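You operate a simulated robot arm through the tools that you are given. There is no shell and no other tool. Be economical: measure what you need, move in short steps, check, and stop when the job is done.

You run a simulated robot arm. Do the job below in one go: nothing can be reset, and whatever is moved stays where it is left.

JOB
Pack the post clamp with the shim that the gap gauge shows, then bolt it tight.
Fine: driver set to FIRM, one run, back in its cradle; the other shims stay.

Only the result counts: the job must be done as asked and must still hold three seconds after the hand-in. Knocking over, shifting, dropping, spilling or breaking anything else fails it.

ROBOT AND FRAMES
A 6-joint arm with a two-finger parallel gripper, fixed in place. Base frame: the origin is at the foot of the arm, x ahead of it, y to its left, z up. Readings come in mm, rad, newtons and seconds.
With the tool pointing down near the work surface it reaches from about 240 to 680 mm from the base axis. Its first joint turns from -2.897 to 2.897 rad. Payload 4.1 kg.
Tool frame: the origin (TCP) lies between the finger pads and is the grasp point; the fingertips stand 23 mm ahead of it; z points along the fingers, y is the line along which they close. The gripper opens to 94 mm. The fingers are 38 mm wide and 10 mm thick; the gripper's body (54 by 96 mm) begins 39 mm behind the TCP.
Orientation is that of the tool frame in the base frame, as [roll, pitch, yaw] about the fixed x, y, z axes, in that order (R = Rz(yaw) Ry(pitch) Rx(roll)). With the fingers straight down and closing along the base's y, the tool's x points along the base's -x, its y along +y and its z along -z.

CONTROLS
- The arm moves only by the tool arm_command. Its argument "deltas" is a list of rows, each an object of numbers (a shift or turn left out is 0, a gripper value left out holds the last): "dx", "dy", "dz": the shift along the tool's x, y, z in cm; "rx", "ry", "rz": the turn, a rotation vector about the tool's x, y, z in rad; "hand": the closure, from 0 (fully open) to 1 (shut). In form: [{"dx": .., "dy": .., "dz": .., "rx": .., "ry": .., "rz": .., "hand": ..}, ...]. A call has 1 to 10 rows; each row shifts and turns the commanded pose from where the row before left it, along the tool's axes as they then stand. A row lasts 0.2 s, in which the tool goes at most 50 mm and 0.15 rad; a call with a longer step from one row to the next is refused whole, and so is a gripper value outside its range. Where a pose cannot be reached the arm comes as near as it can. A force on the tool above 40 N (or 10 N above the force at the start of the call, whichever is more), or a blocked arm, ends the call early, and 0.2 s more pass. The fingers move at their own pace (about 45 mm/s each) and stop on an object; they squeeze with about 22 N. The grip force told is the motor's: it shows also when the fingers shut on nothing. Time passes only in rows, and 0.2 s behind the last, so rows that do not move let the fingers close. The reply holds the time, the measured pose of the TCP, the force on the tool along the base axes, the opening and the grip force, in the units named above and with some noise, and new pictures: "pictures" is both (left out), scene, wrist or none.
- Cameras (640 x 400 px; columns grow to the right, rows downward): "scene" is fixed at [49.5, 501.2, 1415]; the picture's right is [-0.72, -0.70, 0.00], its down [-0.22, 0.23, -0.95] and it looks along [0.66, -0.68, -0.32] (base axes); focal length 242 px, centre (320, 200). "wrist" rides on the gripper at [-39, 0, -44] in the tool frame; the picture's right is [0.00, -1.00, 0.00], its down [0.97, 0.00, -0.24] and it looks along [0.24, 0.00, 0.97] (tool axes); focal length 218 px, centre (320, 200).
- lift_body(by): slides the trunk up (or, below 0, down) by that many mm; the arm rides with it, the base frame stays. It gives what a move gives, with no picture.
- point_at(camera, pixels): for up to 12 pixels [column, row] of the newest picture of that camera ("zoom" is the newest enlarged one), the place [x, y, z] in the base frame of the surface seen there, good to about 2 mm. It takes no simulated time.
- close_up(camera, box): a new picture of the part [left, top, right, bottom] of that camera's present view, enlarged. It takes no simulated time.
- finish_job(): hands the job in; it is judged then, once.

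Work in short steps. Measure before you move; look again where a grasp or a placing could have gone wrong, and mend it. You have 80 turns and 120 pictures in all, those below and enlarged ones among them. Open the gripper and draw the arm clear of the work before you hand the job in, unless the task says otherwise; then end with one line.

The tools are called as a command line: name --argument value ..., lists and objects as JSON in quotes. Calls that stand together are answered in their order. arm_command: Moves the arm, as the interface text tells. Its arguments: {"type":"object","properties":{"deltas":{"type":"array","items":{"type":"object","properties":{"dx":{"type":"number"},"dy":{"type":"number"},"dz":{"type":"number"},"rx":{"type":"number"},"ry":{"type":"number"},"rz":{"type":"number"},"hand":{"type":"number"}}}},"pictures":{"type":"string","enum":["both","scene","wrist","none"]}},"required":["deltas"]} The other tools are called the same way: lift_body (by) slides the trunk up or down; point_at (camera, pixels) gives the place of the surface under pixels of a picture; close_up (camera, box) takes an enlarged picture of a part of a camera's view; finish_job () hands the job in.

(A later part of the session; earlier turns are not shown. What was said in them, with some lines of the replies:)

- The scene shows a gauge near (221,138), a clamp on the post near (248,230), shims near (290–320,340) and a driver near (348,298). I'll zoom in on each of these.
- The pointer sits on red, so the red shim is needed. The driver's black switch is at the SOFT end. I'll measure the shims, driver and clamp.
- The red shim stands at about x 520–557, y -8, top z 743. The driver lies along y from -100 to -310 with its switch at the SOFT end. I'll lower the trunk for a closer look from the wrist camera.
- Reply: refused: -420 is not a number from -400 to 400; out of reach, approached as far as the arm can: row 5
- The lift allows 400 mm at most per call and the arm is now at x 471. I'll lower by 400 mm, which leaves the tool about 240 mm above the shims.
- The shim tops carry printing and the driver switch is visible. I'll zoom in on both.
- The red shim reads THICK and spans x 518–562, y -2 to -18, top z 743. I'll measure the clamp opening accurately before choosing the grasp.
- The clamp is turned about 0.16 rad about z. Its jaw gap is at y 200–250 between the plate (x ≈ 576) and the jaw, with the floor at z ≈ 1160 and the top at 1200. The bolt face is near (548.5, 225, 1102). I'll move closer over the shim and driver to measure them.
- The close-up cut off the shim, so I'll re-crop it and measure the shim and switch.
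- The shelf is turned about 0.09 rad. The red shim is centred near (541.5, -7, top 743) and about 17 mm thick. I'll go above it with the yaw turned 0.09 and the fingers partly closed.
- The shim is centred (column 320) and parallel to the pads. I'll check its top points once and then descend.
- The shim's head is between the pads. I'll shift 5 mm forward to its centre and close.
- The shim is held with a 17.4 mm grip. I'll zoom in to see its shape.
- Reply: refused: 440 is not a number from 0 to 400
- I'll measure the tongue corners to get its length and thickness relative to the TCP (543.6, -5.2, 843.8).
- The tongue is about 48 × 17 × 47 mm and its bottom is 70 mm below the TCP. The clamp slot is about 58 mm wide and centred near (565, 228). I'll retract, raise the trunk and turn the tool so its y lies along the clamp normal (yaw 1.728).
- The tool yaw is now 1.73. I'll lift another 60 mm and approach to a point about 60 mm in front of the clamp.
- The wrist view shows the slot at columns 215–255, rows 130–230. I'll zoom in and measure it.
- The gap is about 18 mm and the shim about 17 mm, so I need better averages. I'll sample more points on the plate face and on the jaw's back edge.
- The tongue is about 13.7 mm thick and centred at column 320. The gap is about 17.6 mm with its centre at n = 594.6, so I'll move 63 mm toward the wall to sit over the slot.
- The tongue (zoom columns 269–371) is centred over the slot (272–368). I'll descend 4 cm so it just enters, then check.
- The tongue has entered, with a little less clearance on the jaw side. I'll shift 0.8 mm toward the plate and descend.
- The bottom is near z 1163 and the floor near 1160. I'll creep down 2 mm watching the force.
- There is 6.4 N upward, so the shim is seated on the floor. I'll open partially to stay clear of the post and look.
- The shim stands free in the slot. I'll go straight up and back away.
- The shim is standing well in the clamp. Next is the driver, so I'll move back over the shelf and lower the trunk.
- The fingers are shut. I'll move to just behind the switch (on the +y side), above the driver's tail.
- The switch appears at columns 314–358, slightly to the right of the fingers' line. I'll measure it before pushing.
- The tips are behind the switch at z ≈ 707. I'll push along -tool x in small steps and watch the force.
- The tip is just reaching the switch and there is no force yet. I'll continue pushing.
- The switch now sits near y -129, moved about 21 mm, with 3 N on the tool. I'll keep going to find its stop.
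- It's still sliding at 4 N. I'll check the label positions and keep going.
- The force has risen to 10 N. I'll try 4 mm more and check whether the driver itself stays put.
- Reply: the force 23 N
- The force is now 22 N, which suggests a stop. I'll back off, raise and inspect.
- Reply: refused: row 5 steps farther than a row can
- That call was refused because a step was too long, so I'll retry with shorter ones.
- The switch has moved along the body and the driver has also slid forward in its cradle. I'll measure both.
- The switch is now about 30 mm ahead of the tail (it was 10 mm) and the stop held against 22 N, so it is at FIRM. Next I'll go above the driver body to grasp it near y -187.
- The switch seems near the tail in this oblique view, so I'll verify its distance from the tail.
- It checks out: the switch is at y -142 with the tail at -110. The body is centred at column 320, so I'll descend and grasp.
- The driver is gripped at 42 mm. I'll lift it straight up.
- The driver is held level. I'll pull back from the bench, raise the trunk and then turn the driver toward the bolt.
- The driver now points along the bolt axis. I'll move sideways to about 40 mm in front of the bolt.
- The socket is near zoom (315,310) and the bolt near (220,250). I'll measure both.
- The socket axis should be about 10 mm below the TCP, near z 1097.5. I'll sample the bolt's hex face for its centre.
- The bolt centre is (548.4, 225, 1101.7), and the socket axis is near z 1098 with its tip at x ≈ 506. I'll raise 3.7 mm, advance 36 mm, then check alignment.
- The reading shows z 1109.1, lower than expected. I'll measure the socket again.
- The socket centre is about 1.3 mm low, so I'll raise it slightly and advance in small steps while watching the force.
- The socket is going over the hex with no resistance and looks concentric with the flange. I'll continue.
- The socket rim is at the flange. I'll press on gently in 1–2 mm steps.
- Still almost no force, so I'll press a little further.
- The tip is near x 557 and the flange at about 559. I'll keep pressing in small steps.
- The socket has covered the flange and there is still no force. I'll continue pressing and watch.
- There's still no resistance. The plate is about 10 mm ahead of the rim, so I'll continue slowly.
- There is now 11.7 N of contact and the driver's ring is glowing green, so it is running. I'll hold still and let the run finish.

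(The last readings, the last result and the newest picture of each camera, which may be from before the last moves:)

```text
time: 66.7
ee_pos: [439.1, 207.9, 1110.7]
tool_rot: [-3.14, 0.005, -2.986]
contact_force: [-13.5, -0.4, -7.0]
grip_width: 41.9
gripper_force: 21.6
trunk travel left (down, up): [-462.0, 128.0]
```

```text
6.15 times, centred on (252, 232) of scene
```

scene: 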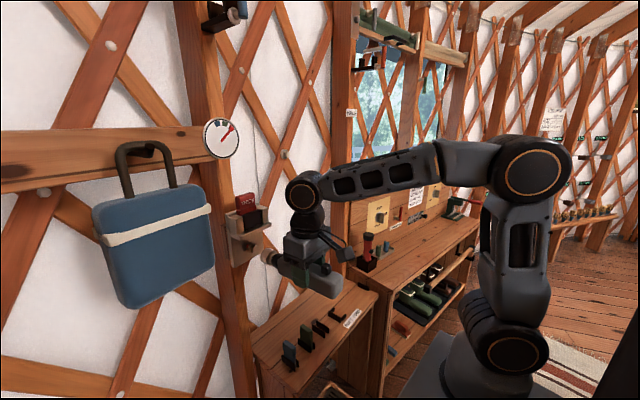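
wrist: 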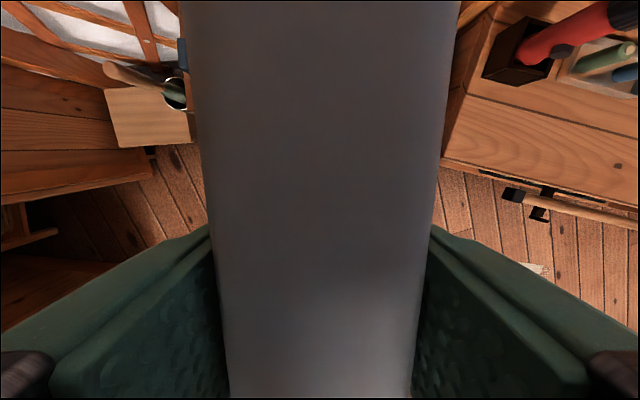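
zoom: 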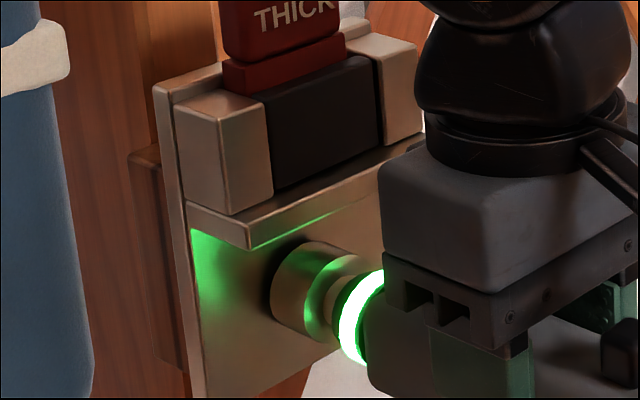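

The green light is steady. I'll hold a little longer to see whether it changes.

arm_command --deltas '[{}, {}, {}, {}, {}, {}, {}, {}, {}, {}]' --pictures "none"

close_up --camera "scene" --box '[216, 200, 288, 265]'

```text
time: 68.9
ee_pos: [438.9, 207.6, 1110.8]
tool_rot: [-3.14, 0.004, -2.988]
contact_force: [-14.3, -1.3, -7.1]
grip_width: 42.0
gripper_force: 22.0
trunk travel left (down, up): [-462.0, 128.0]
```

```text
6.15 times, centred on (252, 232) of scene
```

zoom: 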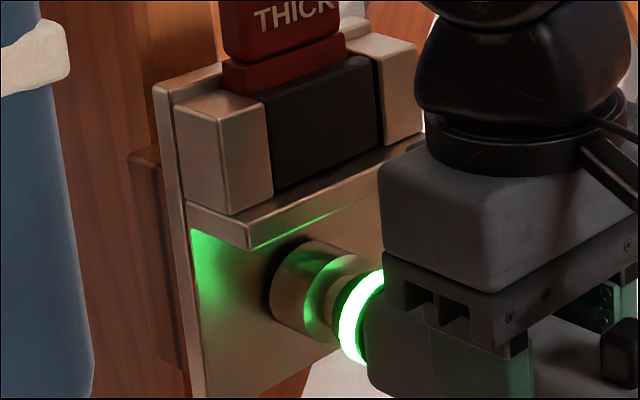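

The light has been steady green for over 3 s, so the run is done. I'll withdraw straight back and inspect the bolt.

arm_command --deltas '[{"dx": 0.5}, {"dx": 1.5}, {"dx": 2}, {"dx": 3}, {"dx": 3}, {}]' --pictures "scene"

close_up --camera "scene" --box '[220, 190, 300, 270]'

```text
time: 70.3
ee_pos: [340.1, 192.6, 1111.5]
tool_rot: [-3.139, 0.003, -2.988]
contact_force: [-0.2, 0.3, -5.9]
grip_width: 41.8
gripper_force: 22.1
trunk travel left (down, up): [-462.0, 128.0]
```

scene: 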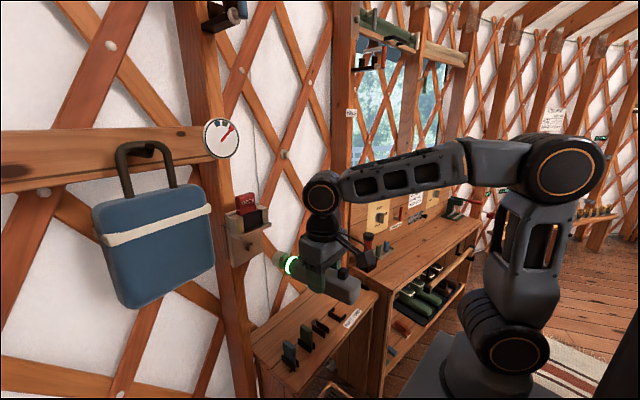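

```text
5.00 times, centred on (260, 230) of scene
```

zoom: 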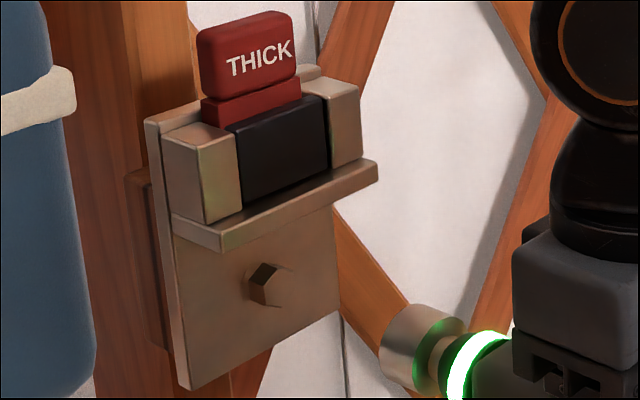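

The bolt is flush with no red showing, the jaw has moved in and the shim is clamped. I'll take the driver back along the reverse path.

arm_command --deltas '[{"dx": 0.17, "dy": -4.2}, {"dx": 0.17, "dy": -4.2}, {"dx": 0.17, "dy": -4.2}, {"dx": 0.17, "dy": -4.2}, {"dx": 0.17, "dy": -4.2}, {"dx": 0.17, "dy": -4.2}, {"dx": 0.17, "dy": -4.2}]' --pictures "none"

arm_command --deltas '[{"rz": 0.15}, {"rz": 0.15}, {"rz": 0.15}, {"rz": 0.15}, {"rz": 0.15}, {"rz": 0.15}, {"rz": 0.15}, {"rz": 0.15}, {"rz": 0.15}, {"rz": 0.15}]' --pictures "none"

arm_command --deltas '[{"rz": 0.139}, {}]' --pictures "none"

lift_body --by -275

```text
time: 71.9
ee_pos: [376.6, -102.1, 1111.1]
tool_rot: [-3.141, 0.002, -2.988]
contact_force: [-0.1, 1.1, -5.8]
grip_width: 41.6
gripper_force: 22.2
trunk travel left (down, up): [-462.0, 128.0]
```

```text
time: 74.1
ee_pos: [373.9, -100.7, 1111.5]
tool_rot: [3.138, 0.0, 1.792]
contact_force: [1.1, -0.7, -5.9]
grip_width: 42.1
gripper_force: 21.4
trunk travel left (down, up): [-462.0, 128.0]
```

```text
time: 74.7
ee_pos: [373.5, -100.3, 1110.5]
tool_rot: [3.137, 0.002, 1.654]
contact_force: [-0.3, 0.8, -6.8]
grip_width: 41.9
gripper_force: 21.9
trunk travel left (down, up): [-462.0, 128.0]
```

```text
time: 77.5
ee_pos: [375.5, -100.9, 836.2]
tool_rot: [3.138, 0.001, 1.656]
contact_force: [-0.1, 0.0, -5.3]
grip_width: 42.0
gripper_force: 22.0
trunk travel left (down, up): [-187.0, 403.0]
```

Now at z 836. I'll move back above the cradle and measure the driver's position from the scene camera.

arm_command --deltas '[{"dx": -1.7, "dy": 3.4}, {"dx": -1.7, "dy": 3.4}, {"dx": -1.8, "dy": 3.4}, {"dx": -1.8, "dy": 3.4}, {"dx": -1.9, "dy": 3.5}, {"dz": 4}, {}]' --pictures "scene"

close_up --camera "scene" --box '[300, 255, 380, 315]'

```text
time: 79.1
ee_pos: [551.0, -174.2, 796.1]
tool_rot: [3.137, 0.002, 1.656]
contact_force: [-0.3, 0.2, -5.6]
grip_width: 42.2
gripper_force: 21.6
trunk travel left (down, up): [-187.0, 403.0]
```

scene: 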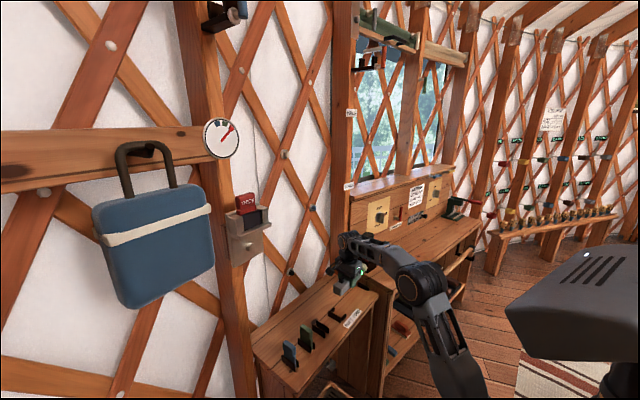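

```text
6.67 times, centred on (340, 285) of scene
```

zoom: 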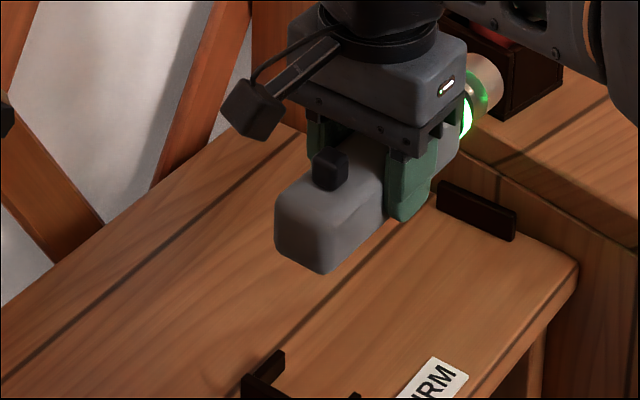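

I'll measure the driver tail, the switch, and the cradle pieces.

point_at --camera "zoom" --pixels '[[300, 235], [285, 215], [325, 255], [290, 195], [325, 160], [330, 185], [360, 230], [475, 210], [275, 365], [255, 380], [350, 397], [310, 190]]'

close_up --camera "scene" --box '[320, 295, 368, 331]'

point_at --camera "zoom" --pixels '[[150, 125], [145, 150], [125, 160], [190, 205], [110, 150], [180, 180], [210, 190], [200, 210], [160, 180], [150, 140], [225, 170], [140, 130]]'

```text
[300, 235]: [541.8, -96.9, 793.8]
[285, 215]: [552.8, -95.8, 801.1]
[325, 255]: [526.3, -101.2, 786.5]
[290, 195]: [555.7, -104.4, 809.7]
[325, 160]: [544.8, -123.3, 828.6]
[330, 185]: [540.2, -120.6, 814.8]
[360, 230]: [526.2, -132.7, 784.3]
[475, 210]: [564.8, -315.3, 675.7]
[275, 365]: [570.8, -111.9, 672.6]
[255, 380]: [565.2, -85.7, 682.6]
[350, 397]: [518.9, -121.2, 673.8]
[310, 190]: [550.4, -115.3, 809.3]
```

```text
11.11 times, centred on (344, 313) of scene
```

zoom: 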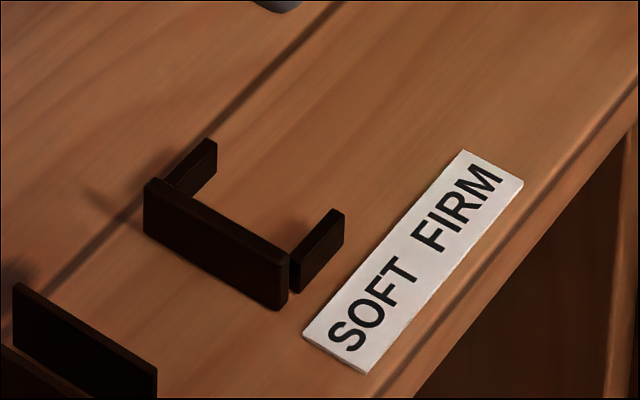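

```text
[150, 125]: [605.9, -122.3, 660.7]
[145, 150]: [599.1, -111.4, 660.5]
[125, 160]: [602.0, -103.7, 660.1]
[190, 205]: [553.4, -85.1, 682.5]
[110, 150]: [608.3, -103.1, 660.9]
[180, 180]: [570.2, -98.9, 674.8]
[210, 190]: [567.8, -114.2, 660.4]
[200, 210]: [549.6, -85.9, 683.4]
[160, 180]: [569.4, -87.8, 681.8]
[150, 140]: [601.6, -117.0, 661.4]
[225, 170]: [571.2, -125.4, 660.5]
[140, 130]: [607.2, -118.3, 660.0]
```

The tail is at y -97, matching its original place. I'll get the inner faces of the cradle sides to centre the driver.

point_at --camera "zoom" --pixels '[[190, 165], [212, 145], [210, 160], [200, 175], [320, 225], [338, 212], [300, 260], [330, 240], [310, 240], [296, 250], [335, 220], [215, 150]]'

close_up --camera "wrist" --box '[0, 0, 640, 400]'

```text
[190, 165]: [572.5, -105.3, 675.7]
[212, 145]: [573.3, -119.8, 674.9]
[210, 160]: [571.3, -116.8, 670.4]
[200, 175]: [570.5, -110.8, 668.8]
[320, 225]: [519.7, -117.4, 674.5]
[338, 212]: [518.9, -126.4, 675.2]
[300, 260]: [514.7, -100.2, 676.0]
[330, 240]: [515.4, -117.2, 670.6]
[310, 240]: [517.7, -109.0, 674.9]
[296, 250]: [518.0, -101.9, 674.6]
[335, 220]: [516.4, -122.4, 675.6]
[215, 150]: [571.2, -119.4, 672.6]
```

```text
1.00 times, centred on (320, 200) of wrist
```

zoom: 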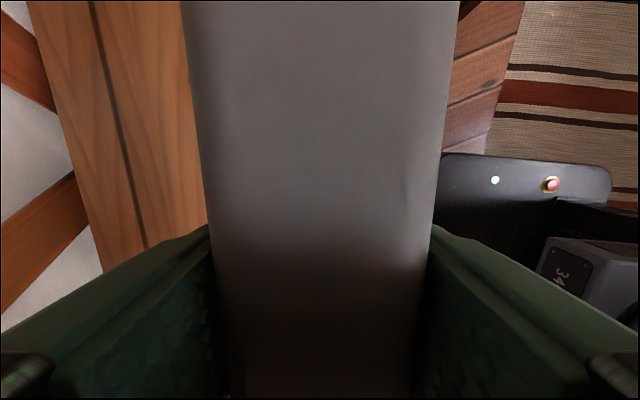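

The cradle centre at y -115 is x ≈ 545.5 and the driver axis there is x ≈ 546, so it's aligned. I'll lower it.

arm_command --deltas '[{"dz": 4}, {"dz": 3}, {"dz": 2}, {"dz": 0.9}, {}]' --pictures "none"

close_up --camera "scene" --box '[306, 265, 386, 325]'

```text
time: 80.3
ee_pos: [552.3, -173.9, 699.3]
tool_rot: [3.138, 0.002, 1.657]
contact_force: [-0.4, -0.4, -6.0]
grip_width: 42.2
gripper_force: 22.3
trunk travel left (down, up): [-187.0, 403.0]
```

```text
6.67 times, centred on (346, 295) of scene
```

zoom: 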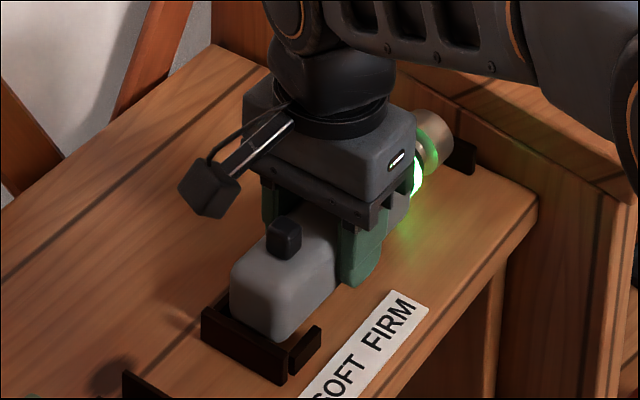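

It's sitting between the cradle sides with about 10 mm still to go. I'll lower the last part gently until the weight comes off.

arm_command --deltas '[{"dz": 0.4}, {"dz": 0.3}, {"dz": 0.2}, {}]' --pictures "none"

```text
time: 81.3
ee_pos: [551.3, -175.7, 689.4]
tool_rot: [3.137, 0.001, 1.655]
contact_force: [0.0, 0.8, -1.0]
grip_width: 41.9
gripper_force: 22.1
trunk travel left (down, up): [-187.0, 403.0]
```

The weight has come off the gripper, so the driver is resting. I'll go 1 mm more and then open.

arm_command --deltas '[{"dz": 0.08}, {"hand": 0.7}, {"hand": 0.35}, {}, {}]' --pictures "none"

arm_command --deltas '[{"dz": -2}, {"dz": -3}, {"dz": -4}, {"dz": -4}, {"dy": -4}, {"dy": -4}, {"dy": -4}]' --pictures "both"

close_up --camera "scene" --box '[306, 265, 386, 325]'

close_up --camera "scene" --box '[220, 185, 284, 265]'

```text
time: 82.5
ee_pos: [552.5, -174.4, 690.0]
tool_rot: [3.139, 0.001, 1.658]
contact_force: [-0.9, 0.2, -0.9]
grip_width: 61.1
gripper_force: 0.0
trunk travel left (down, up): [-187.0, 403.0]
```

```text
time: 84.1
ee_pos: [433.9, -183.8, 817.5]
tool_rot: [3.139, 0.0, 1.657]
contact_force: [0.6, 0.4, -0.6]
grip_width: 61.0
gripper_force: 0.0
trunk travel left (down, up): [-187.0, 403.0]
```

scene: 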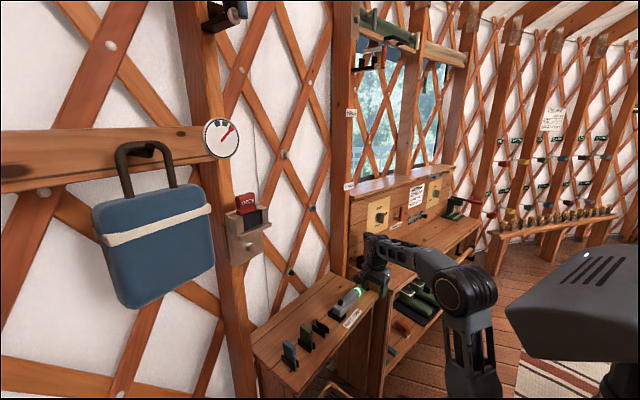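
wrist: 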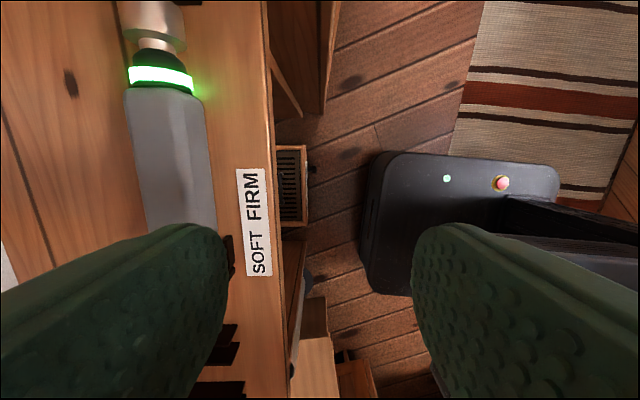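

```text
6.67 times, centred on (346, 295) of scene
```

zoom: 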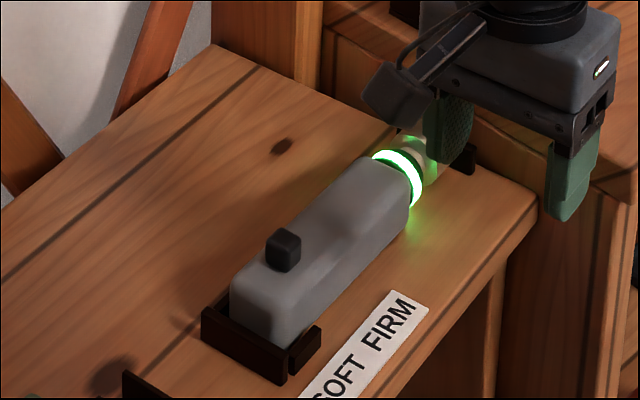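

```text
5.00 times, centred on (252, 225) of scene
```

zoom: 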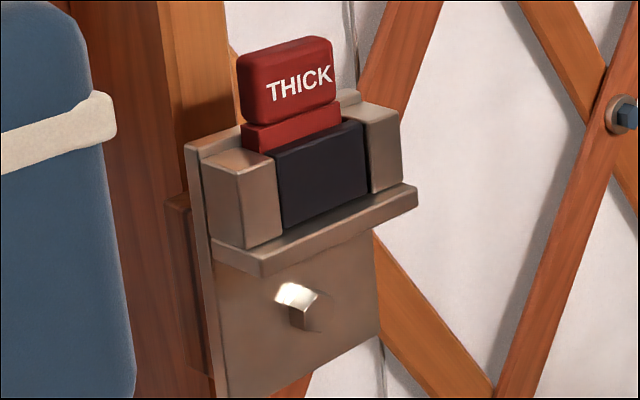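

The driver is in its cradle with the switch at FIRM, the THICK shim is clamped, and the bolt is flush with no red showing. I'll draw the arm clear and open the gripper.

arm_command --deltas '[{"dz": -4, "hand": 0}, {"dz": -4}, {"dy": -3}, {"dx": 3}, {}]' --pictures "scene"

close_up --camera "scene" --box '[250, 270, 390, 357]'

```text
time: 85.3
ee_pos: [400.8, -157.8, 898.5]
tool_rot: [3.14, 0.002, 1.655]
contact_force: [0.7, 0.4, -0.3]
grip_width: 94.0
gripper_force: 0.1
trunk travel left (down, up): [-187.0, 403.0]
```

scene: 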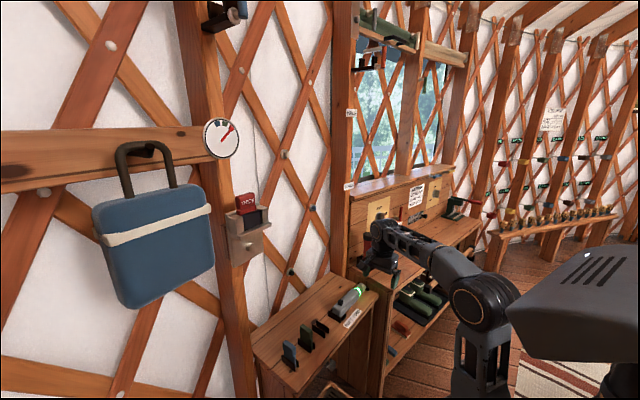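

```text
4.57 times, centred on (320, 314) of scene
```

zoom: 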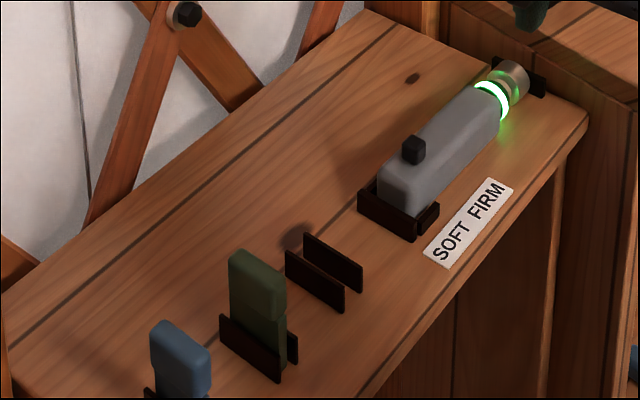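

Everything is in place, the other shims are untouched and the arm is clear, so I'm handing in.

finish_job

```text
The job is handed in.
```

The post clamp is packed with the red THICK shim that the gauge showed and bolted tight in one run at FIRM; the driver is back in its cradle and the other shims are untouched.
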